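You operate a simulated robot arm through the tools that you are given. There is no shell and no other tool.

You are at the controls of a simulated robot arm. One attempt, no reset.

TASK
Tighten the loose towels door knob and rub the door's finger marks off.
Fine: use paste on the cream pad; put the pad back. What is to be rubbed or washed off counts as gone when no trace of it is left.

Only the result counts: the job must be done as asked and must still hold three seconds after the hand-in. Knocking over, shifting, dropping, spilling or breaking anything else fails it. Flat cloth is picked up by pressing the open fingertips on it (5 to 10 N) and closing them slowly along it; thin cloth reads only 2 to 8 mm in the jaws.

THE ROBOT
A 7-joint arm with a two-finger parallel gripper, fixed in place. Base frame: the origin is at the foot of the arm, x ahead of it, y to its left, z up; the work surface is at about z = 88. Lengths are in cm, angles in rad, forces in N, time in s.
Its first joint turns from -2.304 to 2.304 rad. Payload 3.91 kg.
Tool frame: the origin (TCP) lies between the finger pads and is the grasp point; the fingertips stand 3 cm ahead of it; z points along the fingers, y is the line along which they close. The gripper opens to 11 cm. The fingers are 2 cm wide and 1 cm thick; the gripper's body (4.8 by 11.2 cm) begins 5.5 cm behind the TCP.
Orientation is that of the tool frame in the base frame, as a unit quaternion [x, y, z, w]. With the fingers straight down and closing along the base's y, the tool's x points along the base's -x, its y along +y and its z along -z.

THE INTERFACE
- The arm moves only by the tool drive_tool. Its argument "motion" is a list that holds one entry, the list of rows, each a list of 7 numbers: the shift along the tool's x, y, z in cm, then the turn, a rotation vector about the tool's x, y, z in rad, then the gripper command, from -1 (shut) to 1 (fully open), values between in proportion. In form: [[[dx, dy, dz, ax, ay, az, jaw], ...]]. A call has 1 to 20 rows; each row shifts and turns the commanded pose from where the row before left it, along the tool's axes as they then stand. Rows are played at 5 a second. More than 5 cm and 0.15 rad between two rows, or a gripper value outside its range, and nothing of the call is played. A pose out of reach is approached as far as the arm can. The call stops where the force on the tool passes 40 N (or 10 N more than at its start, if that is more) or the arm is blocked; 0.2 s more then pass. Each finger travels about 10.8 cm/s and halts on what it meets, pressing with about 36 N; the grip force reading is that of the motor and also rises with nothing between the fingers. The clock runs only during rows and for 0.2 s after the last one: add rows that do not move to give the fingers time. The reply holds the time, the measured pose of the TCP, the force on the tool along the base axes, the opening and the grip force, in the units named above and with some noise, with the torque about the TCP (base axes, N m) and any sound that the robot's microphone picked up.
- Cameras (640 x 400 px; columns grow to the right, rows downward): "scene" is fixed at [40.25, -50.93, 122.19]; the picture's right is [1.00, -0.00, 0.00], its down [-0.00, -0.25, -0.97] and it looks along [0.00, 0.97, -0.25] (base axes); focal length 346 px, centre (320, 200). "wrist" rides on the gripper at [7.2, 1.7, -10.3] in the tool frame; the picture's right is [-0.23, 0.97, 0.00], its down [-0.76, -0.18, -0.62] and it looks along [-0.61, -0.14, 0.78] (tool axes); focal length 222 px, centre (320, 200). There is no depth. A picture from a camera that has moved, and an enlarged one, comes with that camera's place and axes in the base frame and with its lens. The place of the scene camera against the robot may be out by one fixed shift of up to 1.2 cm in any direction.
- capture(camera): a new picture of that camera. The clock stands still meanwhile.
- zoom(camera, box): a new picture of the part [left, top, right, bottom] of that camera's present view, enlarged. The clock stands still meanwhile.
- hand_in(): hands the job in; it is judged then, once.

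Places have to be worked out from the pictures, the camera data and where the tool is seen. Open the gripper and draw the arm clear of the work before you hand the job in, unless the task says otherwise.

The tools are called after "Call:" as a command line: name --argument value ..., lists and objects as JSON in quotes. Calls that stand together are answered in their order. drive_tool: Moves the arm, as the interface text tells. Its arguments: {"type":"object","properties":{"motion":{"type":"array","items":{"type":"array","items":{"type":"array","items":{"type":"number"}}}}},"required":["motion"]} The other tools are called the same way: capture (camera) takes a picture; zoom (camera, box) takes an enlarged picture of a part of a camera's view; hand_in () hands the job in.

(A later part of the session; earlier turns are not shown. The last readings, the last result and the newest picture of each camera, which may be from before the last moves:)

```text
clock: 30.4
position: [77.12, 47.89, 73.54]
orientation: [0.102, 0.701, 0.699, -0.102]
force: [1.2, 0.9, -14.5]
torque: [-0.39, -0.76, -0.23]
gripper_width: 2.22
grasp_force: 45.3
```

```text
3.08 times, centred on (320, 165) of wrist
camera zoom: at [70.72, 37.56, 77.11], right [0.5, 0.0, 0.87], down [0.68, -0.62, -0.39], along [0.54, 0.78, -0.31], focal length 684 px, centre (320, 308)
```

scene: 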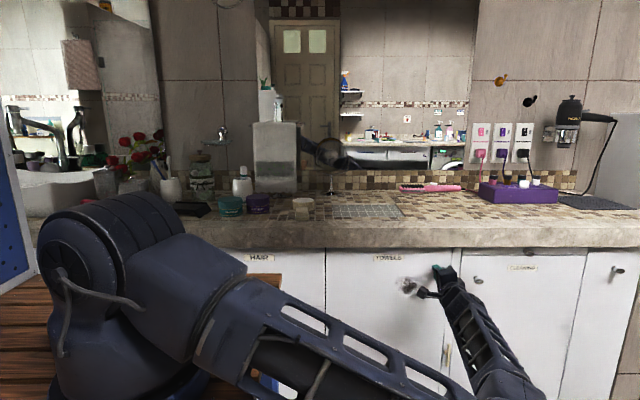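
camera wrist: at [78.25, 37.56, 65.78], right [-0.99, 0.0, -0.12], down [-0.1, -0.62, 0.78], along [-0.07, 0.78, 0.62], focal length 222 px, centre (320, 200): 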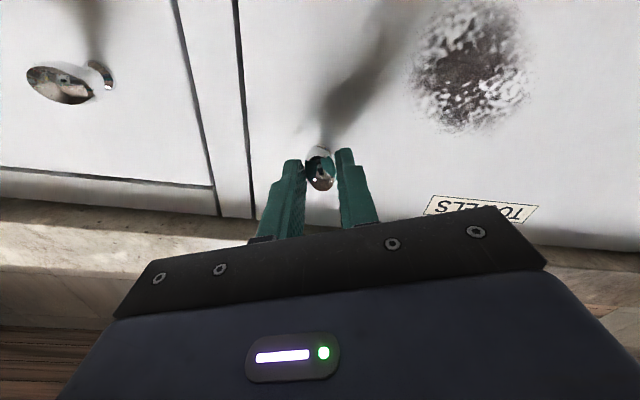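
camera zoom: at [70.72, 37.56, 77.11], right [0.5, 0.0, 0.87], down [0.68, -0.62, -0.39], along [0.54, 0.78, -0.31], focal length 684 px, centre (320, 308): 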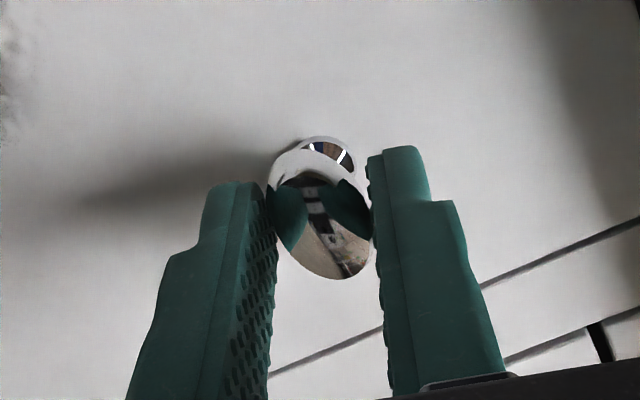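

The stop holds firm, so the knob is tight. I open the jaws in place and back away straight.

Call:
drive_tool --motion '[[[0, 0, 0, 0, 0, 0, -0.4], [0, 0, 0, 0, 0, 0, 0.0], [0, 0, 0, 0, 0, 0, 0.1], [0, 0, -1.5, 0, 0, 0, 0.1], [0, 0, -2, 0, 0, 0, 0.1], [0, 0, -2.5, 0, 0, 0, 0.1], [0, 0, -2.5, 0, 0, 0, 0.1], [0, 0, -2.5, 0, 0, 0, 0.1], [0, 0, -2.5, 0, 0, 0, 0.1], [0, 0, 0, 0, 0, 0, 0.1]]]'

Call:
zoom --camera "scene" --box '[400, 250, 490, 310]'

Call:
capture --camera "wrist"

```text
clock: 32.6
position: [77.24, 34.36, 73.67]
orientation: [0.102, 0.7, 0.7, -0.102]
force: [0.4, -0.4, -0.7]
torque: [0.0, 0.0, -0.01]
gripper_width: 6.03
grasp_force: 0.0
```

```text
6.67 times, centred on (445, 280) of scene
camera zoom: at [40.25, -50.93, 122.19], right [1.0, 0.0, 0.0], down [0.0, -0.25, -0.97], along [0.0, 0.97, -0.25], focal length 2305 px, centre (-513, -333)
```

zoom: 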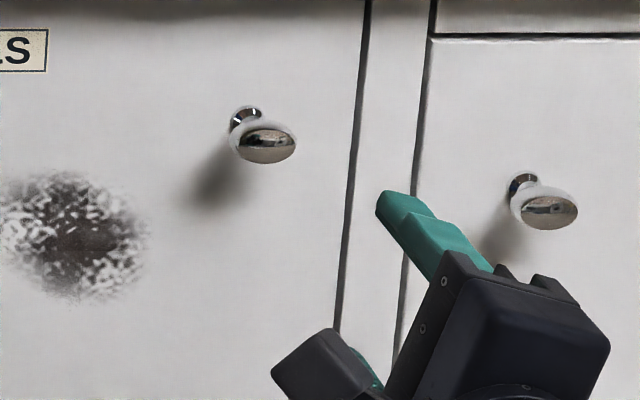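

```text
taken
camera wrist: at [70.75, 24.04, 77.17], right [0.5, 0.0, 0.87], down [0.68, -0.62, -0.39], along [0.54, 0.78, -0.31], focal length 222 px, centre (320, 200)
```

wrist: 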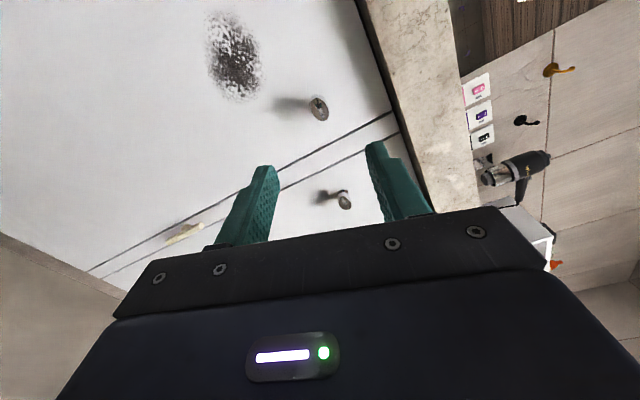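

The towels knob is now level like its neighbour and the door stayed shut. I check it closely before going on.

Call:
zoom --camera "scene" --box '[420, 255, 452, 290]'

Call:
zoom --camera "scene" --box '[464, 265, 496, 295]'

Call:
capture --camera "scene"

```text
11.43 times, centred on (436, 272) of scene
camera zoom: at [40.25, -50.93, 122.19], right [1.0, 0.0, 0.0], down [0.0, -0.25, -0.97], along [0.0, 0.97, -0.25], focal length 3951 px, centre (-1006, -629)
```

zoom: 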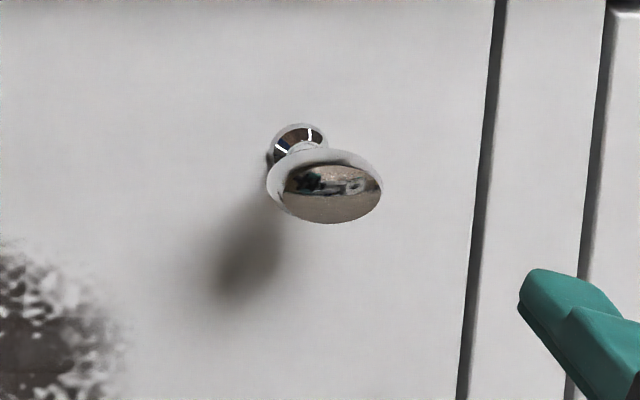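

```text
13.33 times, centred on (480, 280) of scene
camera zoom: at [40.25, -50.93, 122.19], right [1.0, 0.0, 0.0], down [0.0, -0.25, -0.97], along [0.0, 0.97, -0.25], focal length 4609 px, centre (-1813, -867)
```

zoom: 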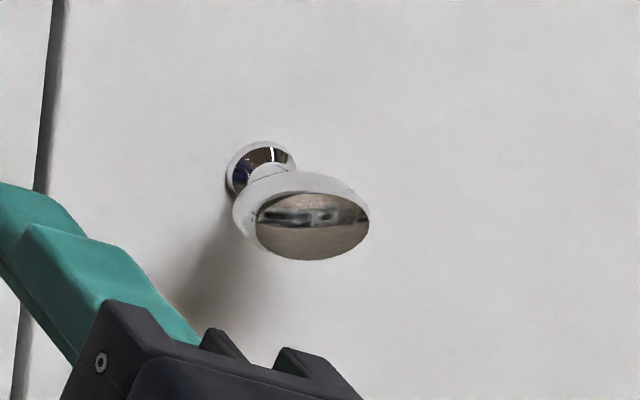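

```text
taken
```

scene: 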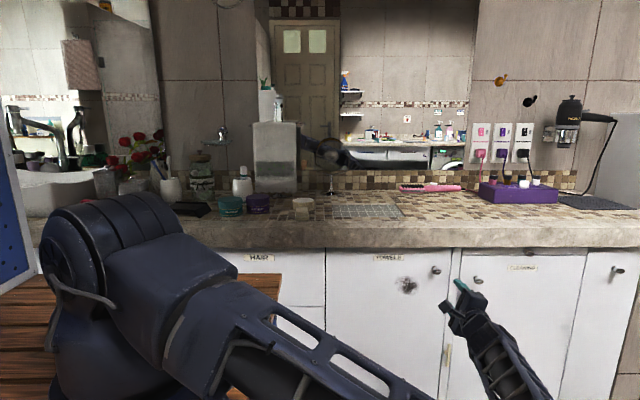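

The knob is done. Now for the pad: I turn the tool level again, back off and raise to the free space used earlier.

Call:
drive_tool --motion '[[[0, 0, -1, 0, 0, -0.145, 0.1], [0, 0, -1, 0, 0, -0.145, 0.1], [3, 0, -1.5, 0, 0, 0, 0.1], [3, 0, -1.5, 0, 0, 0, 0.1], [3, 1, -1.5, 0, 0, 0, 0.1], [3, 2, 0, 0, 0, 0, 0.1], [3, 3, 0, 0, 0, 0, 0.1], [0, 4, 0, 0, 0, 0, 0.1], [0, 4, 0, 0, 0, 0, 0.1], [0, 4, 0, 0, 0, 0, 0.1], [0, 4, 0, 0, 0, 0, 0.1], [0, 4, 0, 0, 0, 0, 0.1], [0, 4, 0, 0, 0, 0, 0.1], [0, 4, 0, 0, 0, 0, 0.1], [0, 4, 0, 0, 0, 0, 0.1], [0, 0, 0, 0, 0, 0, 0.1]]]'

Call:
capture --camera "scene"

```text
clock: 36.0
position: [62.05, 27.85, 111.62]
orientation: [-0.001, 0.707, 0.707, 0.0]
force: [0.2, 1.0, 0.5]
torque: [0.01, 0.02, -0.01]
gripper_width: 6.03
grasp_force: 0.0
```

```text
taken
```

scene: 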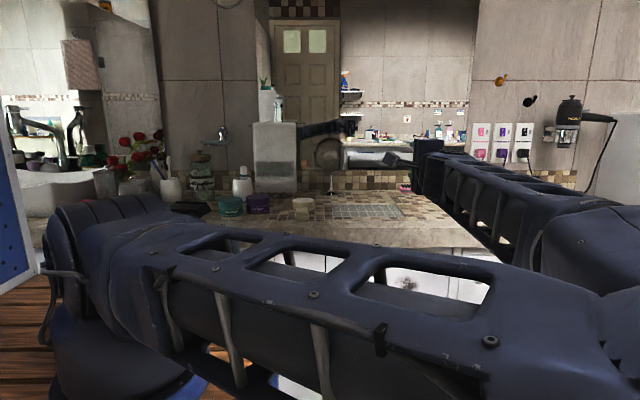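

The elbow is now level and toward the front, all clear. I turn the tool to point down.

Call:
drive_tool --motion '[[[0, 0, 0, 0.15, 0, 0, 0.5], [0, 0, 0, 0.15, 0, 0, 0.5], [0, 0, 0, 0.15, 0, 0, 0.5], [0, 0, 0, 0.15, 0, 0, 0.5], [0, 0, 0, 0.15, 0, 0, 0.5], [0, 0, 0, 0.15, 0, 0, 0.5], [0, 0, 0, 0.15, 0, 0, 0.5], [0, 0, 0, 0.15, 0, 0, 0.5], [0, 0, 0, 0.15, 0, 0, 0.5], [0, 0, 0, 0.15, 0, 0, 0.5], [0, 0, 0, 0.0708, 0, 0, 0.5], [0, 0, 0, 0, 0, 0, 0.5]]]'

Call:
capture --camera "scene"

```text
clock: 38.6
position: [62.06, 28.05, 111.58]
orientation: [0.0, 1.0, -0.001, 0.0]
force: [0.4, -0.3, 0.4]
torque: [0.03, -0.01, 0.01]
gripper_width: 8.25
grasp_force: 0.0
```

```text
taken
```

scene: 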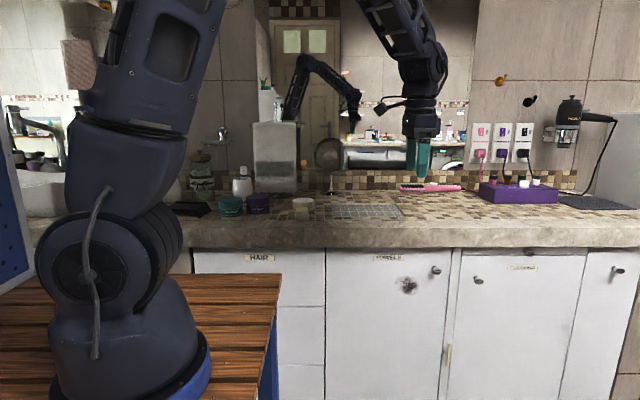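

Tool down, elbow up. I move over to the pad, staying at about z = 107.

Call:
drive_tool --motion '[[[2.9, 3.1, 0.45, 0, 0, 0, 0.5], [2.9, 3.1, 0.45, 0, 0, 0, 0.5], [2.9, 3.1, 0.45, 0, 0, 0, 0.5], [2.9, 3.1, 0.45, 0, 0, 0, 0.5], [2.9, 3.1, 0.45, 0, 0, 0, 0.5], [2.9, 3.1, 0.45, 0, 0, 0, 0.5], [2.9, 3.1, 0.45, 0, 0, 0, 0.5], [2.9, 3.1, 0.45, 0, 0, 0, 0.5], [2.9, 3.1, 0.45, 0, 0, 0, 0.5], [0, 0, 0, 0, 0, 0, 0.5]]]'

Call:
capture --camera "wrist"

Call:
capture --camera "scene"

```text
clock: 40.8
position: [36.04, 56.01, 107.43]
orientation: [0.0, 1.0, -0.001, 0.001]
force: [0.9, -1.1, -0.3]
torque: [0.0, 0.03, 0.0]
gripper_width: 8.25
grasp_force: 0.1
```

```text
taken
camera wrist: at [28.83, 57.64, 117.55], right [0.23, 0.97, 0.0], down [0.76, -0.18, 0.62], along [0.61, -0.14, -0.78], focal length 222 px, centre (320, 200)
```

wrist: 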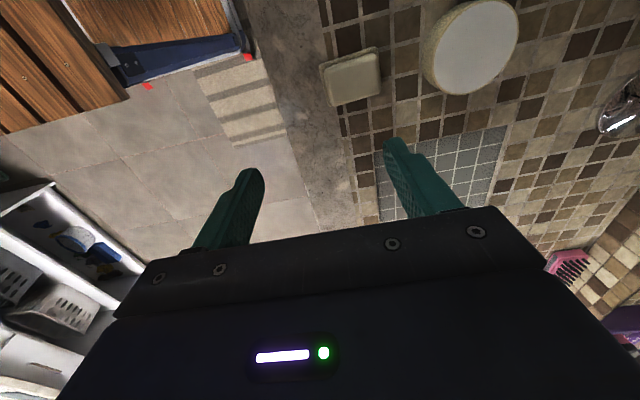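

```text
taken
```

scene: 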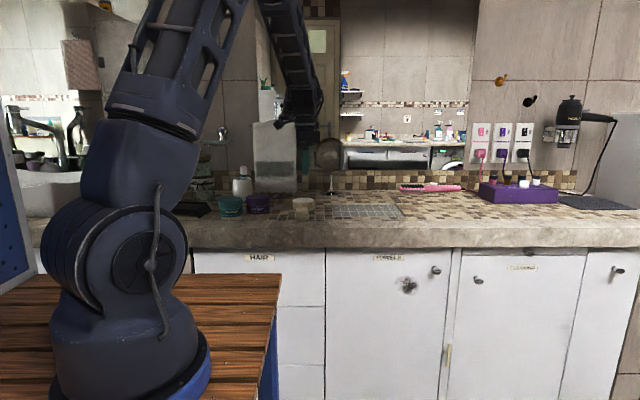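

Call:
zoom --camera "wrist" --box '[300, 30, 400, 120]'

Call:
zoom --camera "wrist" --box '[410, 0, 530, 110]'

Call:
zoom --camera "scene" --box '[260, 110, 340, 220]'

```text
4.44 times, centred on (350, 75) of wrist
camera zoom: at [28.83, 57.64, 117.55], right [0.23, 0.97, 0.0], down [0.76, -0.18, 0.62], along [0.61, -0.14, -0.78], focal length 987 px, centre (187, 756)
```

zoom: 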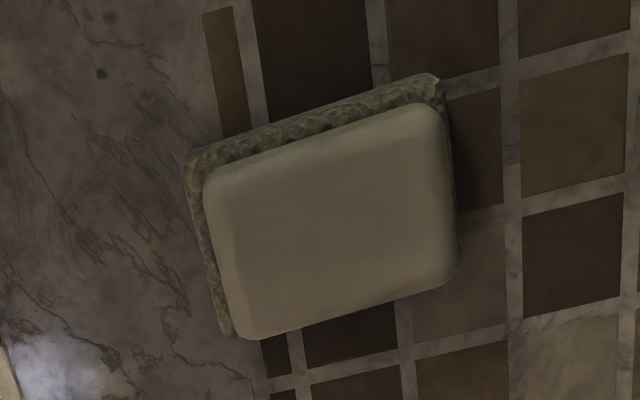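

```text
3.64 times, centred on (470, 55) of wrist
camera zoom: at [28.83, 57.64, 117.55], right [0.23, 0.97, 0.0], down [0.76, -0.18, 0.62], along [0.61, -0.14, -0.78], focal length 808 px, centre (-226, 727)
```

zoom: 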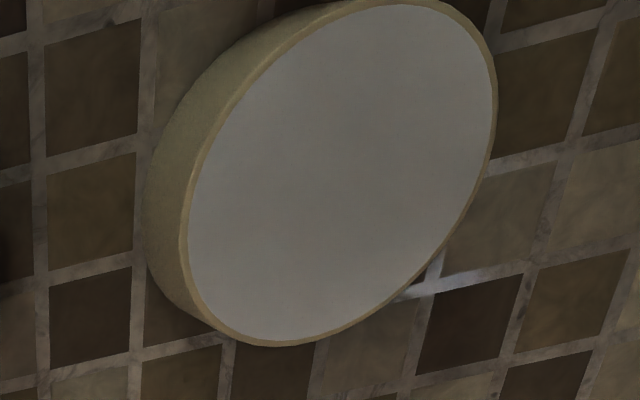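

```text
3.64 times, centred on (300, 165) of scene
camera zoom: at [40.25, -50.93, 122.19], right [1.0, 0.0, 0.0], down [0.0, -0.25, -0.97], along [0.0, 0.97, -0.25], focal length 1257 px, centre (393, 327)
```

zoom: 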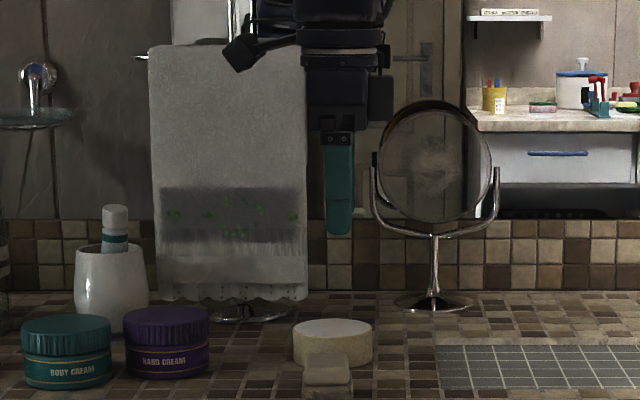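

The pad measures about 4.6 x 6.5 cm, centred near (34.65, 60.05) and turned some 2.7°, with a narrower cream grip about 5.5 cm long in y; its top is at z ≈ 91. I go above it, align, and look.

Call:
drive_tool --motion '[[[0.7, 2.02, 1.5, 0, 0, 0, 0.5], [0.69, 2.02, 1.5, 0, 0, 0, 0.5], [0, 0, 2, 0, 0, -0.047, 0.5], [0, 0, 2, 0, 0, 0, 0.5], [0, 0, 2, 0, 0, 0, 0.5], [0, 0, 1.5, 0, 0, 0, 0.5], [0, 0, 0, 0, 0, 0, 0.5]]]'

Call:
capture --camera "wrist"

Call:
zoom --camera "scene" --box '[270, 160, 350, 220]'

```text
clock: 42.4
position: [34.56, 59.9, 96.97]
orientation: [-0.024, 1.0, 0.001, 0.0]
force: [0.4, 0.4, 0.3]
torque: [0.02, -0.02, -0.03]
gripper_width: 8.28
grasp_force: 0.1
```

```text
taken
camera wrist: at [27.3, 61.21, 107.16], right [0.18, 0.98, 0.0], down [0.77, -0.14, 0.62], along [0.61, -0.11, -0.78], focal length 222 px, centre (320, 200)
```

wrist: 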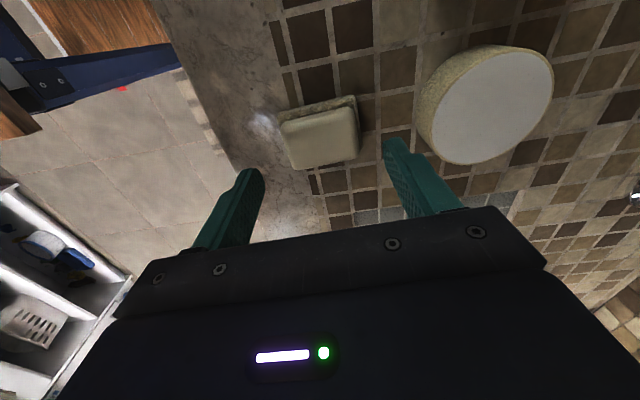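

```text
6.67 times, centred on (310, 190) of scene
camera zoom: at [40.25, -50.93, 122.19], right [1.0, 0.0, 0.0], down [0.0, -0.25, -0.97], along [0.0, 0.97, -0.25], focal length 2305 px, centre (387, 267)
```

zoom: 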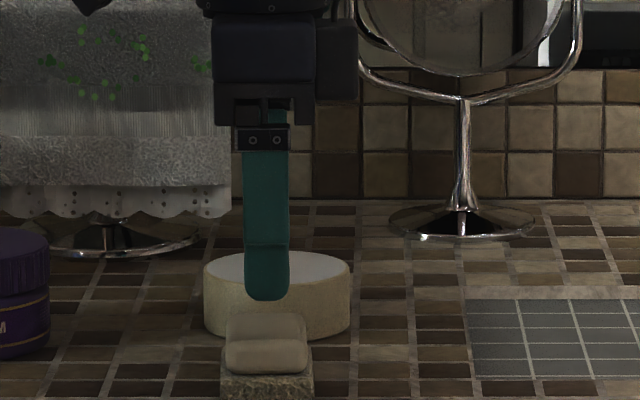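

I zoom in to check the pad's alignment with the jaws.

Call:
zoom --camera "wrist" --box '[260, 80, 400, 190]'

```text
3.64 times, centred on (330, 135) of wrist
camera zoom: at [27.3, 61.21, 107.16], right [0.18, 0.98, 0.0], down [0.77, -0.14, 0.62], along [0.61, -0.11, -0.78], focal length 808 px, centre (284, 436)
```

zoom: 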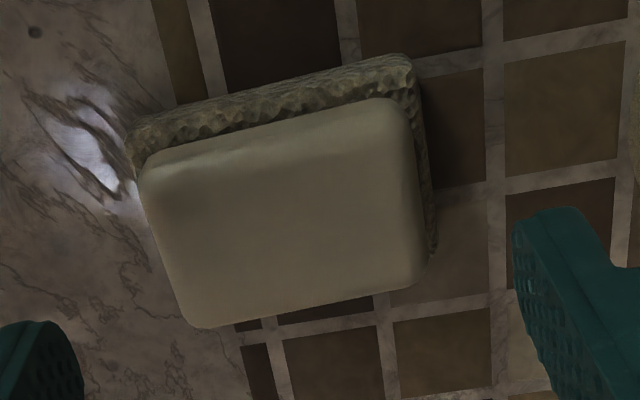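

The pad is 0.15–0.2 cm off the tool axis, aligned in angle. I correct that and descend so the fingertips stop just above the rough base (TCP z ≈ 92.8).

Call:
drive_tool --motion '[[[0.15, 0.2, 0.5, 0, 0, 0, 0.5], [0, 0, 1.2, 0, 0, 0, 0.5], [0, 0, 1.2, 0, 0, 0, 0.5], [0, 0, 1.2, 0, 0, 0, 0.5], [0, 0, 0, 0, 0, 0, 0.5]]]'

Call:
capture --camera "wrist"

Call:
zoom --camera "scene" --box '[280, 180, 336, 222]'

```text
clock: 43.6
position: [34.4, 60.09, 92.8]
orientation: [-0.023, 1.0, 0.0, 0.001]
force: [-0.1, -0.2, -0.4]
torque: [-0.02, 0.0, 0.02]
gripper_width: 8.25
grasp_force: 0.1
```

```text
taken
camera wrist: at [27.09, 61.36, 103.0], right [0.18, 0.98, 0.0], down [0.77, -0.14, 0.62], along [0.61, -0.11, -0.78], focal length 222 px, centre (320, 200)
```

wrist: 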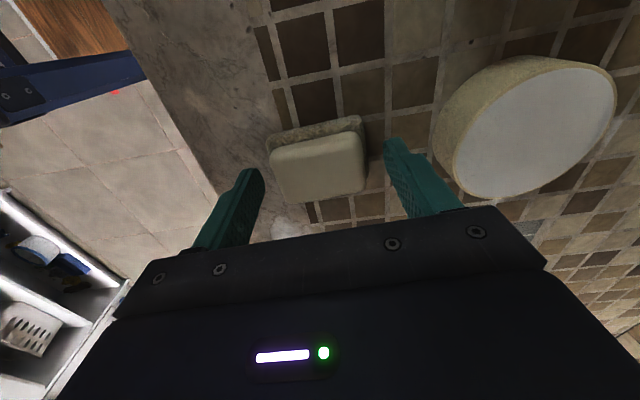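

```text
9.52 times, centred on (308, 201) of scene
camera zoom: at [40.25, -50.93, 122.19], right [1.0, 0.0, 0.0], down [0.0, -0.25, -0.97], along [0.0, 0.97, -0.25], focal length 3292 px, centre (434, 190)
```

zoom: 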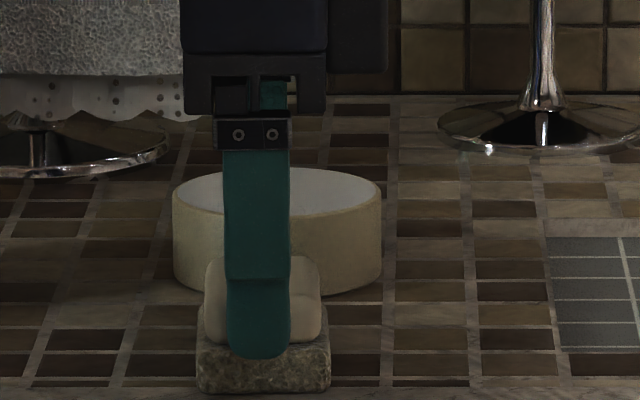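

The fingertips are just above the base ledge and centred on the grip. I close slowly.

Call:
drive_tool --motion '[[[-0.05, 0, 0, 0, 0, 0, 0.3], [0, 0, 0, 0, 0, 0, 0.15], [0, 0, 0, 0, 0, 0, 0.05], [0, 0, 0, 0, 0, 0, -0.05], [0, 0, 0, 0, 0, 0, -0.15], [0, 0, 0, 0, 0, 0, -0.4], [0, 0, 0, 0, 0, 0, -1], [0, 0, 0, 0, 0, 0, -1]]]'

Call:
capture --camera "wrist"

```text
clock: 45.4
position: [34.48, 60.05, 92.78]
orientation: [-0.024, 1.0, 0.001, 0.001]
force: [-0.4, 0.6, -0.8]
torque: [0.02, 0.0, -0.02]
gripper_width: 5.66
grasp_force: 36.1
```

```text
taken
camera wrist: at [27.15, 61.39, 103.04], right [0.18, 0.98, 0.0], down [0.77, -0.14, 0.62], along [0.61, -0.11, -0.78], focal length 222 px, centre (320, 200)
```

wrist: 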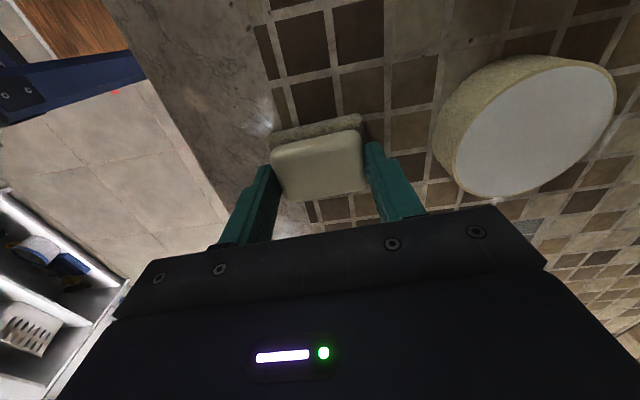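

Pad gripped at 5.66 cm with 36 N. I lift it and look at the tub to judge how deep the paste lies.

Call:
drive_tool --motion '[[[0, 0, -1, 0, 0, 0, -1], [0, 0, -1.5, 0, 0, 0, -1], [0, 0, -2, 0, 0, 0, -1], [0, 0, -2, 0, 0, 0, -1], [0, 0, 0, 0, 0, 0, -1]]]'

Call:
zoom --camera "scene" --box '[284, 188, 324, 218]'

Call:
capture --camera "wrist"

Call:
zoom --camera "scene" --box '[270, 160, 350, 220]'

```text
clock: 46.6
position: [34.39, 60.16, 99.41]
orientation: [-0.024, 1.0, 0.0, 0.001]
force: [0.5, 0.2, 0.2]
torque: [0.0, -0.01, -0.01]
gripper_width: 5.68
grasp_force: 36.3
```

```text
13.33 times, centred on (304, 203) of scene
camera zoom: at [40.25, -50.93, 122.19], right [1.0, 0.0, 0.0], down [0.0, -0.25, -0.97], along [0.0, 0.97, -0.25], focal length 4609 px, centre (533, 160)
```

zoom: 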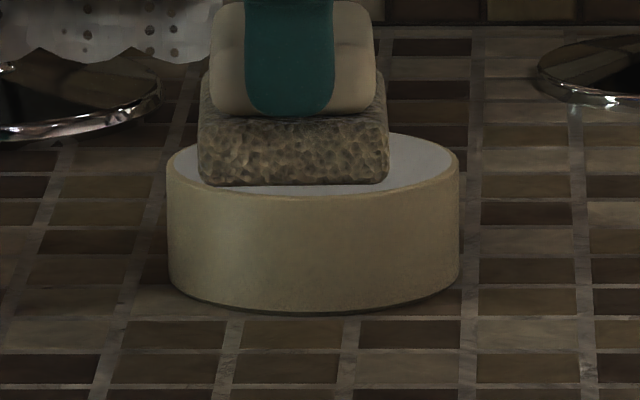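

```text
taken
camera wrist: at [27.22, 61.42, 109.51], right [0.18, 0.98, 0.0], down [0.77, -0.14, 0.62], along [0.61, -0.11, -0.78], focal length 222 px, centre (320, 200)
```

wrist: 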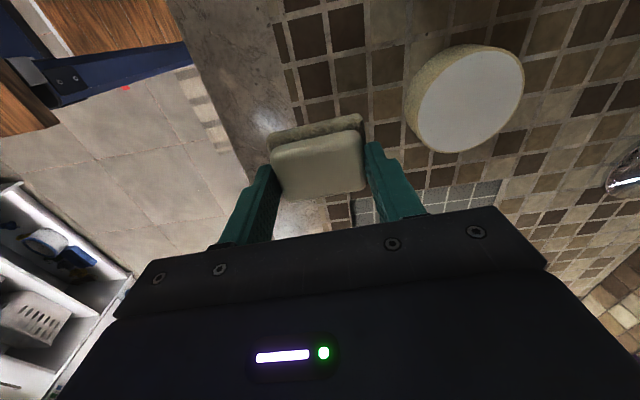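

```text
6.67 times, centred on (310, 190) of scene
camera zoom: at [40.25, -50.93, 122.19], right [1.0, 0.0, 0.0], down [0.0, -0.25, -0.97], along [0.0, 0.97, -0.25], focal length 2305 px, centre (387, 267)
```

zoom: 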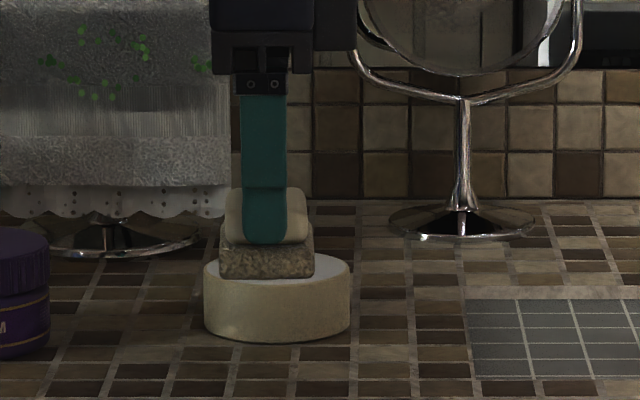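

The tub's rim is at about z = 91.2, centre about (34.3, 72.2), radius 4.0. I check how flush the paste is with the rim.

Call:
zoom --camera "wrist" --box '[400, 40, 530, 160]'

Call:
zoom --camera "wrist" --box '[260, 100, 390, 210]'

```text
3.33 times, centred on (465, 100) of wrist
camera zoom: at [27.22, 61.42, 109.51], right [0.18, 0.98, 0.0], down [0.77, -0.14, 0.62], along [0.61, -0.11, -0.78], focal length 740 px, centre (-163, 533)
```

zoom: 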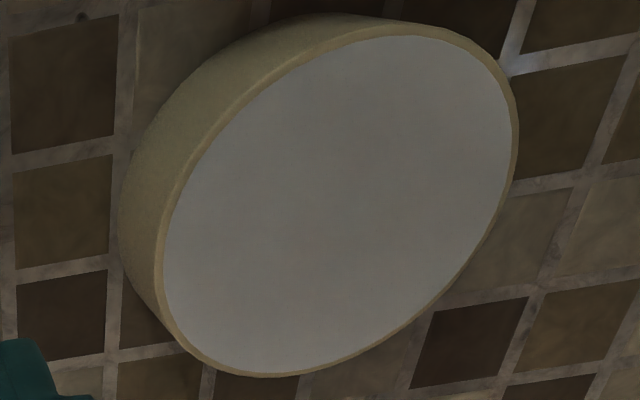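

```text
3.64 times, centred on (325, 155) of wrist
camera zoom: at [27.22, 61.42, 109.51], right [0.18, 0.98, 0.0], down [0.77, -0.14, 0.62], along [0.61, -0.11, -0.78], focal length 808 px, centre (302, 364)
```

zoom: 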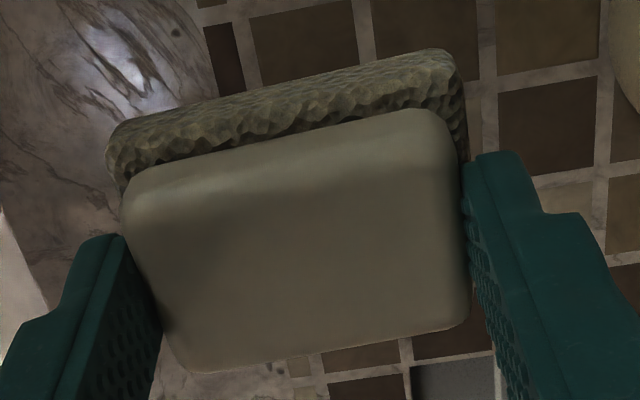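

The paste lies flush with the rim. I carry the pad over the tub centre (34.4, 72.1) and come down to just above it.

Call:
drive_tool --motion '[[[-0.14, 2.98, 0, 0, 0, 0, -1], [-0.14, 2.98, 0, 0, 0, 0, -1], [-0.14, 2.98, 0, 0, 0, 0, -1], [-0.14, 2.98, 0, 0, 0, 0, -1], [0, 0, 1.2, 0, 0, 0, -1], [0, 0, 1.2, 0, 0, 0, -1], [0, 0, 0, 0, 0, 0, -1]]]'

Call:
capture --camera "wrist"

Call:
zoom --camera "scene" --box '[270, 160, 350, 220]'

```text
clock: 48.2
position: [34.5, 71.92, 97.05]
orientation: [-0.023, 1.0, 0.0, 0.001]
force: [-0.2, 0.3, 0.2]
torque: [-0.01, 0.01, 0.02]
gripper_width: 5.67
grasp_force: 36.4
```

```text
taken
camera wrist: at [27.17, 73.34, 107.12], right [0.18, 0.98, 0.0], down [0.77, -0.14, 0.62], along [0.61, -0.11, -0.78], focal length 222 px, centre (320, 200)
```

wrist: 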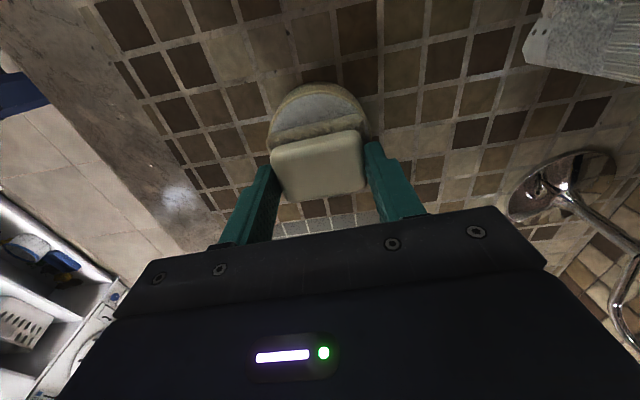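

```text
6.67 times, centred on (310, 190) of scene
camera zoom: at [40.25, -50.93, 122.19], right [1.0, 0.0, 0.0], down [0.0, -0.25, -0.97], along [0.0, 0.97, -0.25], focal length 2305 px, centre (387, 267)
```

zoom: 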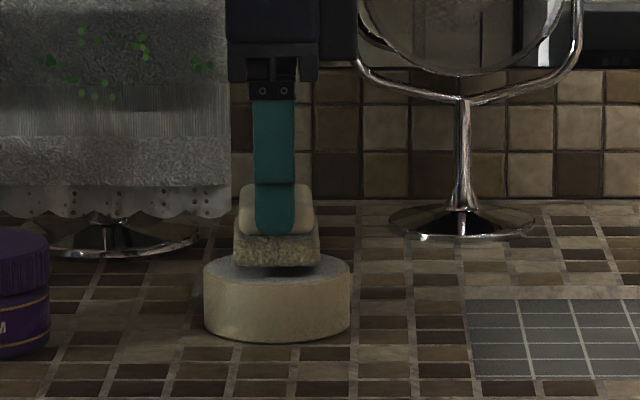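

The pad hovers centred above the paste. I lower it in small steps and watch for contact.

Call:
drive_tool --motion '[[[0, 0, 0.3, 0, 0, 0, -1], [0, 0, 0.25, 0, 0, 0, -1], [0, 0, 0.15, 0, 0, 0, -1], [0, 0, 0, 0, 0, 0, -1]]]'

```text
clock: 49.2
position: [34.29, 71.92, 96.37]
orientation: [-0.023, 1.0, 0.0, 0.001]
force: [0.3, 0.2, -0.3]
torque: [0.0, 0.04, 0.01]
gripper_width: 5.66
grasp_force: 36.0
```

No contact yet at TCP z = 96.4; I go down further in 0.1 cm steps.

Call:
drive_tool --motion '[[[0, 0, 0.15, 0, 0, 0, -1], [0, 0, 0.15, 0, 0, 0, -1], [0, 0, 0, 0, 0, 0, -1]]]'

Call:
zoom --camera "scene" --box '[284, 180, 324, 214]'

```text
clock: 50.0
position: [34.55, 71.99, 96.18]
orientation: [-0.023, 1.0, 0.001, 0.001]
force: [-1.6, -4.4, 23.2]
torque: [-0.58, 0.06, -0.07]
gripper_width: 5.64
grasp_force: 35.7
```

```text
11.76 times, centred on (304, 197) of scene
camera zoom: at [40.25, -50.93, 122.19], right [1.0, 0.0, 0.0], down [0.0, -0.25, -0.97], along [0.0, 0.97, -0.25], focal length 4067 px, centre (508, 235)
```

zoom: 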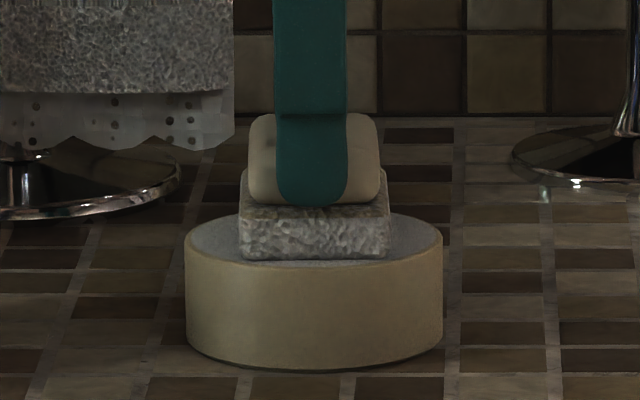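

Contact at 23 N, and the pad's rough side has turned white with paste. I lift it straight up.

Call:
drive_tool --motion '[[[0, 0, -0.3, 0, 0, 0, -1], [0, 0, -0.7, 0, 0, 0, -1], [0, 0, -1.5, 0, 0, 0, -1], [0, 0, -2.5, 0, 0, 0, -1], [0, 0, -3, 0, 0, 0, -1], [0, 0, -3, 0, 0, 0, -1], [0, 0, 0, 0, 0, 0, -1]]]'

Call:
zoom --camera "scene" --box '[270, 150, 350, 220]'

Call:
capture --camera "wrist"

```text
clock: 51.6
position: [34.41, 71.95, 106.88]
orientation: [-0.024, 1.0, -0.001, 0.001]
force: [0.3, 0.3, -0.1]
torque: [-0.01, 0.0, 0.02]
gripper_width: 5.67
grasp_force: 36.1
```

```text
5.71 times, centred on (310, 185) of scene
camera zoom: at [40.25, -50.93, 122.19], right [1.0, 0.0, 0.0], down [0.0, -0.25, -0.97], along [0.0, 0.97, -0.25], focal length 1975 px, centre (377, 286)
```

zoom: 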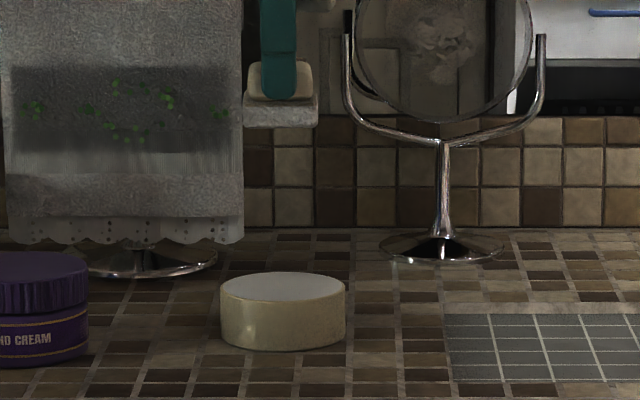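

```text
taken
camera wrist: at [27.15, 73.31, 117.01], right [0.18, 0.98, 0.0], down [0.77, -0.14, 0.62], along [0.61, -0.11, -0.78], focal length 222 px, centre (320, 200)
```

wrist: 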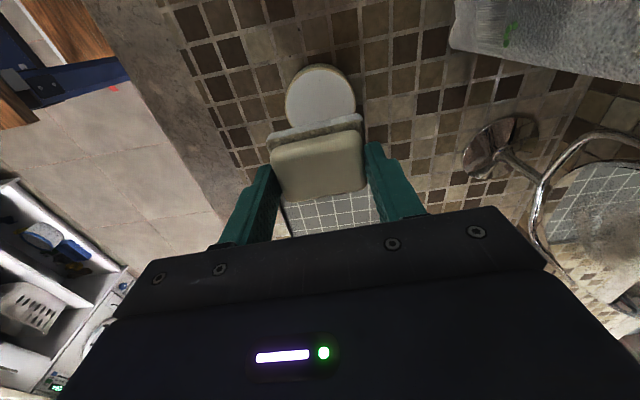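

The pad is loaded and the tub hasn't moved. I carry the pad back to the free space in front of the towels door.

Call:
drive_tool --motion '[[[0, 0, -0.4, 0, 0, 0.047, -1], [-2.3, -3.67, -0.33, 0, 0, 0, -1], [-2.3, -3.67, -0.33, 0, 0, 0, -1], [-2.3, -3.67, -0.33, 0, 0, 0, -1], [-2.3, -3.67, -0.33, 0, 0, 0, -1], [-2.3, -3.67, -0.33, 0, 0, 0, -1], [-2.3, -3.67, -0.33, 0, 0, 0, -1], [-2.3, -3.67, -0.33, 0, 0, 0, -1], [-2.3, -3.67, -0.33, 0, 0, 0, -1], [-2.3, -3.67, -0.33, 0, 0, 0, -1], [-2.3, -3.67, -0.33, 0, 0, 0, -1], [-2.3, -3.67, -0.33, 0, 0, 0, -1], [-2.3, -3.67, -0.33, 0, 0, 0, -1], [0, 0, 0, 0, 0, 0, -1]]]'

Call:
drive_tool --motion '[[[0, 0, 0, -0.15, 0, 0, -1], [0, 0, 0, -0.15, 0, 0, -1], [0, 0, 0, -0.15, 0, 0, -1], [0, 0, 0, -0.15, 0, 0, -1], [0, 0, 0, -0.15, 0, 0, -1], [0, 0, 0, -0.15, 0, 0, -1], [0, 0, 0, -0.15, 0, 0, -1], [0, 0, 0, -0.15, 0, 0, -1], [0, 0, 0, -0.15, 0, 0, -1], [0, 0, 0, -0.15, 0, 0, -1], [0, 0, 0, -0.0708, 0, 0, -1], [0, 0, 0, 0, 0, 0, -1]]]'

Call:
capture --camera "scene"

```text
clock: 54.6
position: [62.28, 27.99, 111.4]
orientation: [0.0, 1.0, 0.0, 0.001]
force: [-0.6, -0.7, -0.1]
torque: [0.01, 0.03, 0.01]
gripper_width: 5.67
grasp_force: 35.8
```

```text
clock: 57.2
position: [61.98, 27.93, 111.38]
orientation: [-0.001, 0.707, 0.707, 0.001]
force: [-0.2, 0.1, 0.2]
torque: [0.0, 0.01, 0.01]
gripper_width: 5.66
grasp_force: 36.1
```

```text
taken
```

scene: 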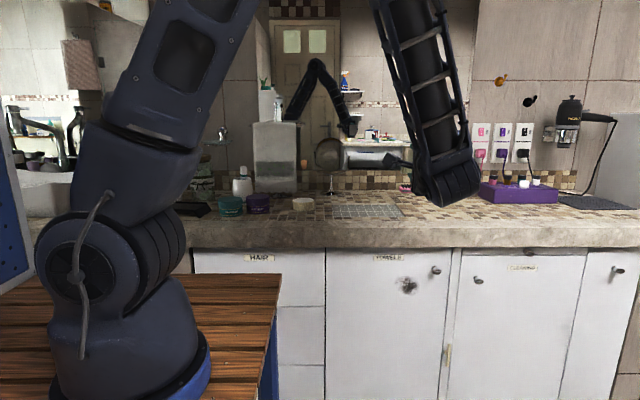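

Now facing the door with the pad. I descend to the mark's height, well off the door.

Call:
drive_tool --motion '[[[-0.7, -4.4, 0, 0, 0, 0, -1], [-0.7, -4.4, 0, 0, 0, 0, -1], [-0.7, -4.4, 0, 0, 0, 0, -1], [-0.7, -4.4, 0, 0, 0, 0, -1], [-0.7, -4.4, 0, 0, 0, 0, -1], [-0.7, -4.4, 0, 0, 0, 0, -1], [-0.7, -4.4, 0, 0, 0, 0, -1], [-0.7, -4.4, 0, 0, 0, 0, -1], [-0.7, -4.4, 0, 0, 0, 0, -1], [-0.5, -4.3, 0, 0, 0, 0, -1], [0, 0, 0, 0, 0, 0, -1]]]'

Call:
capture --camera "scene"

Call:
capture --camera "wrist"

```text
clock: 59.6
position: [69.2, 27.67, 67.37]
orientation: [0.0, 0.707, 0.707, 0.0]
force: [0.6, 0.3, -0.4]
torque: [-0.05, 0.0, 0.0]
gripper_width: 5.66
grasp_force: 35.5
```

```text
taken
```

scene: 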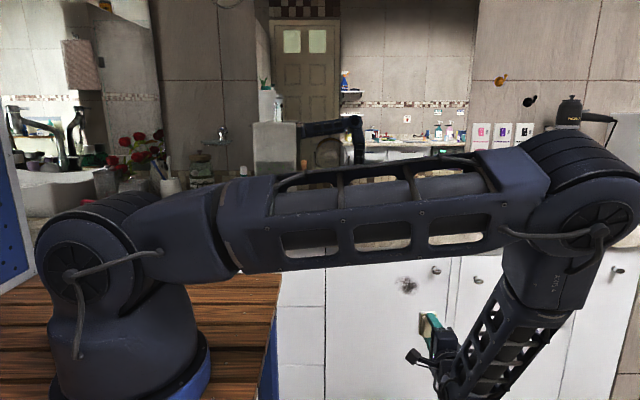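

```text
taken
camera wrist: at [61.98, 17.35, 68.9], right [0.23, 0.0, 0.97], down [0.76, -0.62, -0.18], along [0.61, 0.78, -0.14], focal length 222 px, centre (320, 200)
```

wrist: 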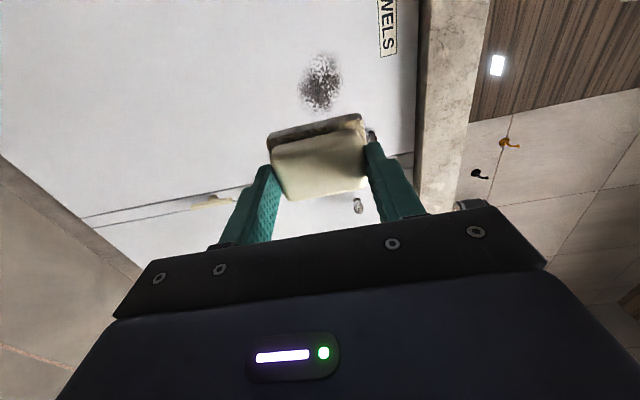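

The mark spans x 64.9–72.7, z 64.2–70.6. I advance with the pad toward its left part and stop about 1.5 cm short of the door.

Call:
drive_tool --motion '[[[0.65, 0, 3.7, 0, 0, 0, -1], [0.65, 0, 3.7, 0, 0, 0, -1], [0.65, 0, 3.7, 0, 0, 0, -1], [0.65, 0, 3.7, 0, 0, 0, -1], [0, 0, 3.6, 0, 0, 0, -1], [0, 0, 0, 0, 0, 0, -1]]]'

Call:
capture --camera "scene"

Call:
capture --camera "wrist"

```text
clock: 61.0
position: [66.33, 46.14, 67.72]
orientation: [-0.001, 0.707, 0.707, 0.0]
force: [-0.2, 0.6, 0.5]
torque: [-0.03, 0.0, 0.0]
gripper_width: 5.66
grasp_force: 36.4
```

```text
taken
```

scene: 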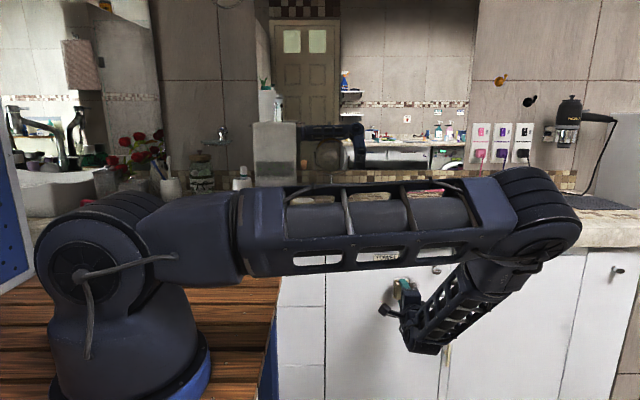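

```text
taken
camera wrist: at [59.0, 35.86, 69.17], right [0.23, 0.0, 0.97], down [0.76, -0.62, -0.18], along [0.61, 0.78, -0.14], focal length 222 px, centre (320, 200)
```

wrist: 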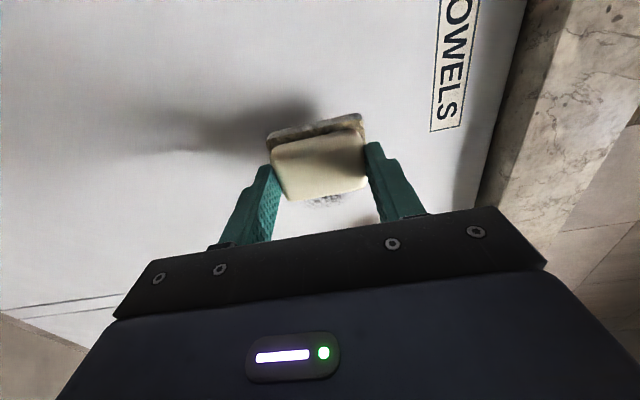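

Close to the door, with the mark's right part seen past the pad. I ease in until contact.

Call:
drive_tool --motion '[[[0, -0.2, 0.5, 0, 0, 0, -1], [0, 0, 0.4, 0, 0, 0, -1], [0, 0, 0.2, 0, 0, 0, -1], [0, 0, 0.1, 0, 0, 0, -1], [0, 0, 0, 0, 0, 0, -1]]]'

```text
clock: 62.2
position: [66.22, 47.54, 67.5]
orientation: [0.0, 0.707, 0.708, 0.001]
force: [-0.7, 0.9, -0.2]
torque: [0.02, 0.0, 0.02]
gripper_width: 5.66
grasp_force: 36.1
```

Call:
drive_tool --motion '[[[0, 0, 0.1, 0, 0, 0, -1], [0, 0, 0.1, 0, 0, 0, -1], [0, 0, 0, 0, 0, 0, -1]]]'

```text
clock: 63.0
position: [66.37, 47.72, 67.24]
orientation: [-0.001, 0.707, 0.707, 0.0]
force: [-0.1, -0.7, 0.0]
torque: [-0.03, 0.05, -0.01]
gripper_width: 5.65
grasp_force: 36.1
```

Still no contact at y = 47.7; I keep easing in.

Call:
drive_tool --motion '[[[0, 0, 0.1, 0, 0, 0, -1], [0, 0, 0.05, 0, 0, 0, -1], [0, 0, 0, 0, 0, 0, -1]]]'

```text
clock: 63.8
position: [66.34, 47.86, 67.28]
orientation: [0.0, 0.708, 0.706, 0.0]
force: [-5.1, -20.2, 2.4]
torque: [0.23, -0.06, -0.14]
gripper_width: 5.65
grasp_force: 35.8
```

Contact at about 20 N and flush. I ease off slightly and make the first rubbing strokes across the mark.

Call:
drive_tool --motion '[[[0, 0, -0.04, 0, 0, 0, -1], [-0.6, 0, 0, 0, 0, 0, -1], [-0.8, 0, 0, 0, 0, 0, -1], [-0.8, 0, 0, 0, 0, 0, -1], [-0.8, 0, 0, 0, 0, 0, -1], [-0.8, 0, 0, 0, 0, 0, -1], [-0.8, 0, 0, 0, 0, 0, -1], [0, 0, 0, 0, 0, 0, -1]]]'

Call:
capture --camera "wrist"

```text
clock: 65.6
position: [70.96, 47.95, 67.46]
orientation: [-0.001, 0.707, 0.707, 0.0]
force: [-2.8, -7.6, -1.5]
torque: [0.02, 0.02, -0.03]
gripper_width: 5.67
grasp_force: 36.1
```

```text
taken
camera wrist: at [63.76, 37.45, 68.86], right [0.23, 0.0, 0.97], down [0.76, -0.62, -0.18], along [0.61, 0.78, -0.14], focal length 222 px, centre (320, 200)
```

wrist: 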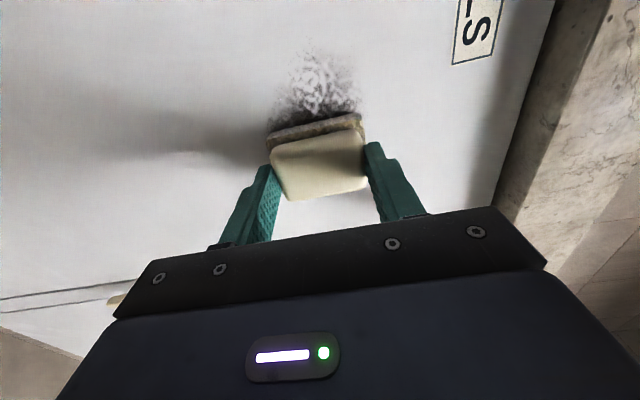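

I zoom in to see how much one stroke took off.

Call:
zoom --camera "wrist" --box '[240, 20, 390, 150]'

Call:
zoom --camera "scene" --box '[370, 260, 450, 320]'

```text
3.08 times, centred on (315, 85) of wrist
camera zoom: at [63.76, 37.45, 68.86], right [0.23, 0.0, 0.97], down [0.76, -0.62, -0.18], along [0.61, 0.78, -0.14], focal length 684 px, centre (335, 554)
```

zoom: 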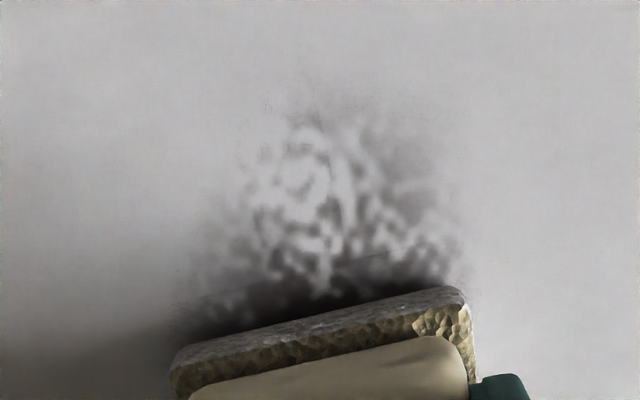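

```text
6.67 times, centred on (410, 290) of scene
camera zoom: at [40.25, -50.93, 122.19], right [1.0, 0.0, 0.0], down [0.0, -0.25, -0.97], along [0.0, 0.97, -0.25], focal length 2305 px, centre (-280, -400)
```

zoom: 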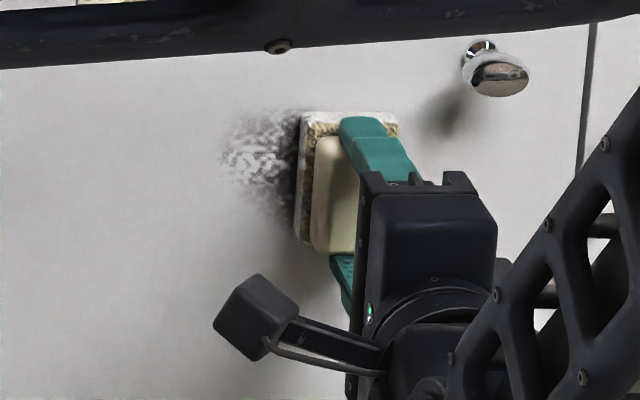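

One light pass thinned the mark. I press a touch more and go back and forth with small height shifts.

Call:
drive_tool --motion '[[[0.8, 0, 0.03, 0, 0, 0, -1], [0.8, 0, 0, 0, 0, 0, -1], [0.8, 0, 0, 0, 0, 0, -1], [0.8, 0, 0, 0, 0, 0, -1], [0.8, 0, 0, 0, 0, 0, -1], [0.8, 0, 0, 0, 0, 0, -1], [0.2, 0.4, 0, 0, 0, 0, -1], [0, 0, 0, 0, 0, 0, -1]]]'

Call:
drive_tool --motion '[[[-0.8, 0, 0, 0, 0, 0, -1], [-0.8, 0, 0, 0, 0, 0, -1], [-0.8, 0, 0, 0, 0, 0, -1], [-0.8, 0, 0, 0, 0, 0, -1], [-0.8, 0, 0, 0, 0, 0, -1], [-0.8, 0, 0, 0, 0, 0, -1], [-0.6, 0, 0, 0, 0, 0, -1], [0, 0, 0, 0, 0, 0, -1]]]'

Call:
zoom --camera "wrist" --box '[240, 20, 390, 150]'

```text
clock: 67.4
position: [65.92, 47.86, 67.58]
orientation: [-0.001, 0.708, 0.706, 0.0]
force: [1.5, -11.4, -4.2]
torque: [-0.12, 0.04, -0.14]
gripper_width: 5.66
grasp_force: 36.6
```

```text
clock: 69.2
position: [71.38, 47.86, 67.72]
orientation: [0.0, 0.707, 0.707, 0.0]
force: [-6.4, -19.0, -1.6]
torque: [-0.03, 0.03, 0.21]
gripper_width: 5.65
grasp_force: 36.4
```

```text
3.08 times, centred on (315, 85) of wrist
camera zoom: at [64.2, 37.49, 69.16], right [0.23, 0.0, 0.97], down [0.76, -0.62, -0.18], along [0.61, 0.78, -0.14], focal length 684 px, centre (335, 554)
```

zoom: 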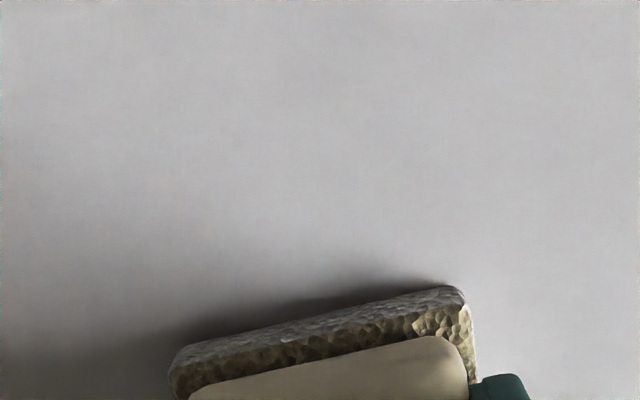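

The left part is wiped clean. I make more passes, a little lower and a little higher, to cover the whole area including the edges.

Call:
drive_tool --motion '[[[0.2, -0.6, -0.02, 0, 0, 0, -1], [0.8, -0.6, 0, 0, 0, 0, -1], [0.8, 0, 0, 0, 0, 0, -1], [0.8, 0, 0, 0, 0, 0, -1], [0.8, 0, 0, 0, 0, 0, -1], [0.8, 0, 0, 0, 0, 0, -1], [0.8, 0, 0, 0, 0, 0, -1], [0.4, 0, 0, 0, 0, 0, -1], [0, 0, 0, 0, 0, 0, -1]]]'

Call:
drive_tool --motion '[[[-0.2, 0.8, 0, 0, 0, 0, -1], [-0.5, 0.8, 0, 0, 0, 0, -1], [-0.8, 0.3, 0, 0, 0, 0, -1], [-0.8, 0, 0, 0, 0, 0, -1], [-0.8, 0, 0, 0, 0, 0, -1], [-0.8, 0, 0, 0, 0, 0, -1], [-0.8, 0, 0, 0, 0, 0, -1], [-0.7, 0, 0, 0, 0, 0, -1], [0, 0, 0, 0, 0, 0, -1]]]'

```text
clock: 71.2
position: [65.87, 47.82, 66.42]
orientation: [0.0, 0.707, 0.707, 0.0]
force: [-0.2, 0.2, -0.4]
torque: [-0.02, -0.02, -0.03]
gripper_width: 5.66
grasp_force: 35.6
```

```text
clock: 73.2
position: [71.23, 47.94, 68.3]
orientation: [0.0, 0.708, 0.706, 0.0]
force: [-3.0, -11.8, 0.2]
torque: [0.03, 0.04, 0.09]
gripper_width: 5.67
grasp_force: 36.2
```

Contact varies along the stroke. I back the pad off and inspect the area.

Call:
drive_tool --motion '[[[0, 0, -0.5, 0, 0, 0, -1], [0, 0, -1.5, 0, 0, 0, -1], [0, -1, -3, 0, 0, 0, -1], [0, -2, -3, 0, 0, 0, -1], [0, -2, -3, 0, 0, 0, -1], [0, 0, -3, 0, 0, 0, -1], [0, 0, 0, 0, 0, 0, -1]]]'

Call:
capture --camera "wrist"

Call:
capture --camera "scene"

```text
clock: 74.8
position: [71.47, 33.95, 63.53]
orientation: [0.0, 0.707, 0.707, 0.001]
force: [-0.4, 0.4, -0.5]
torque: [0.0, 0.0, 0.02]
gripper_width: 5.66
grasp_force: 36.1
```

```text
taken
camera wrist: at [64.18, 23.6, 65.1], right [0.23, 0.0, 0.97], down [0.76, -0.62, -0.18], along [0.61, 0.78, -0.14], focal length 222 px, centre (320, 200)
```

wrist: 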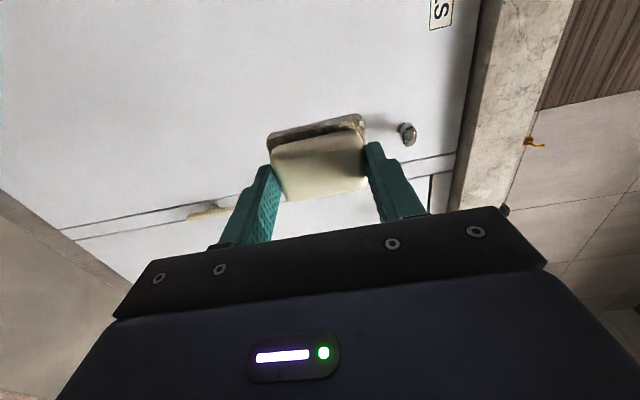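

```text
taken
```

scene: 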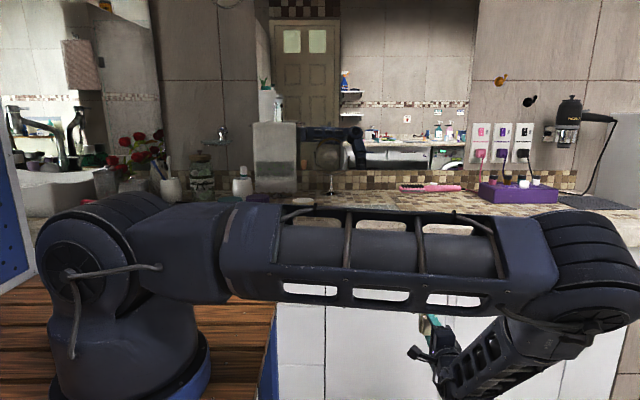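

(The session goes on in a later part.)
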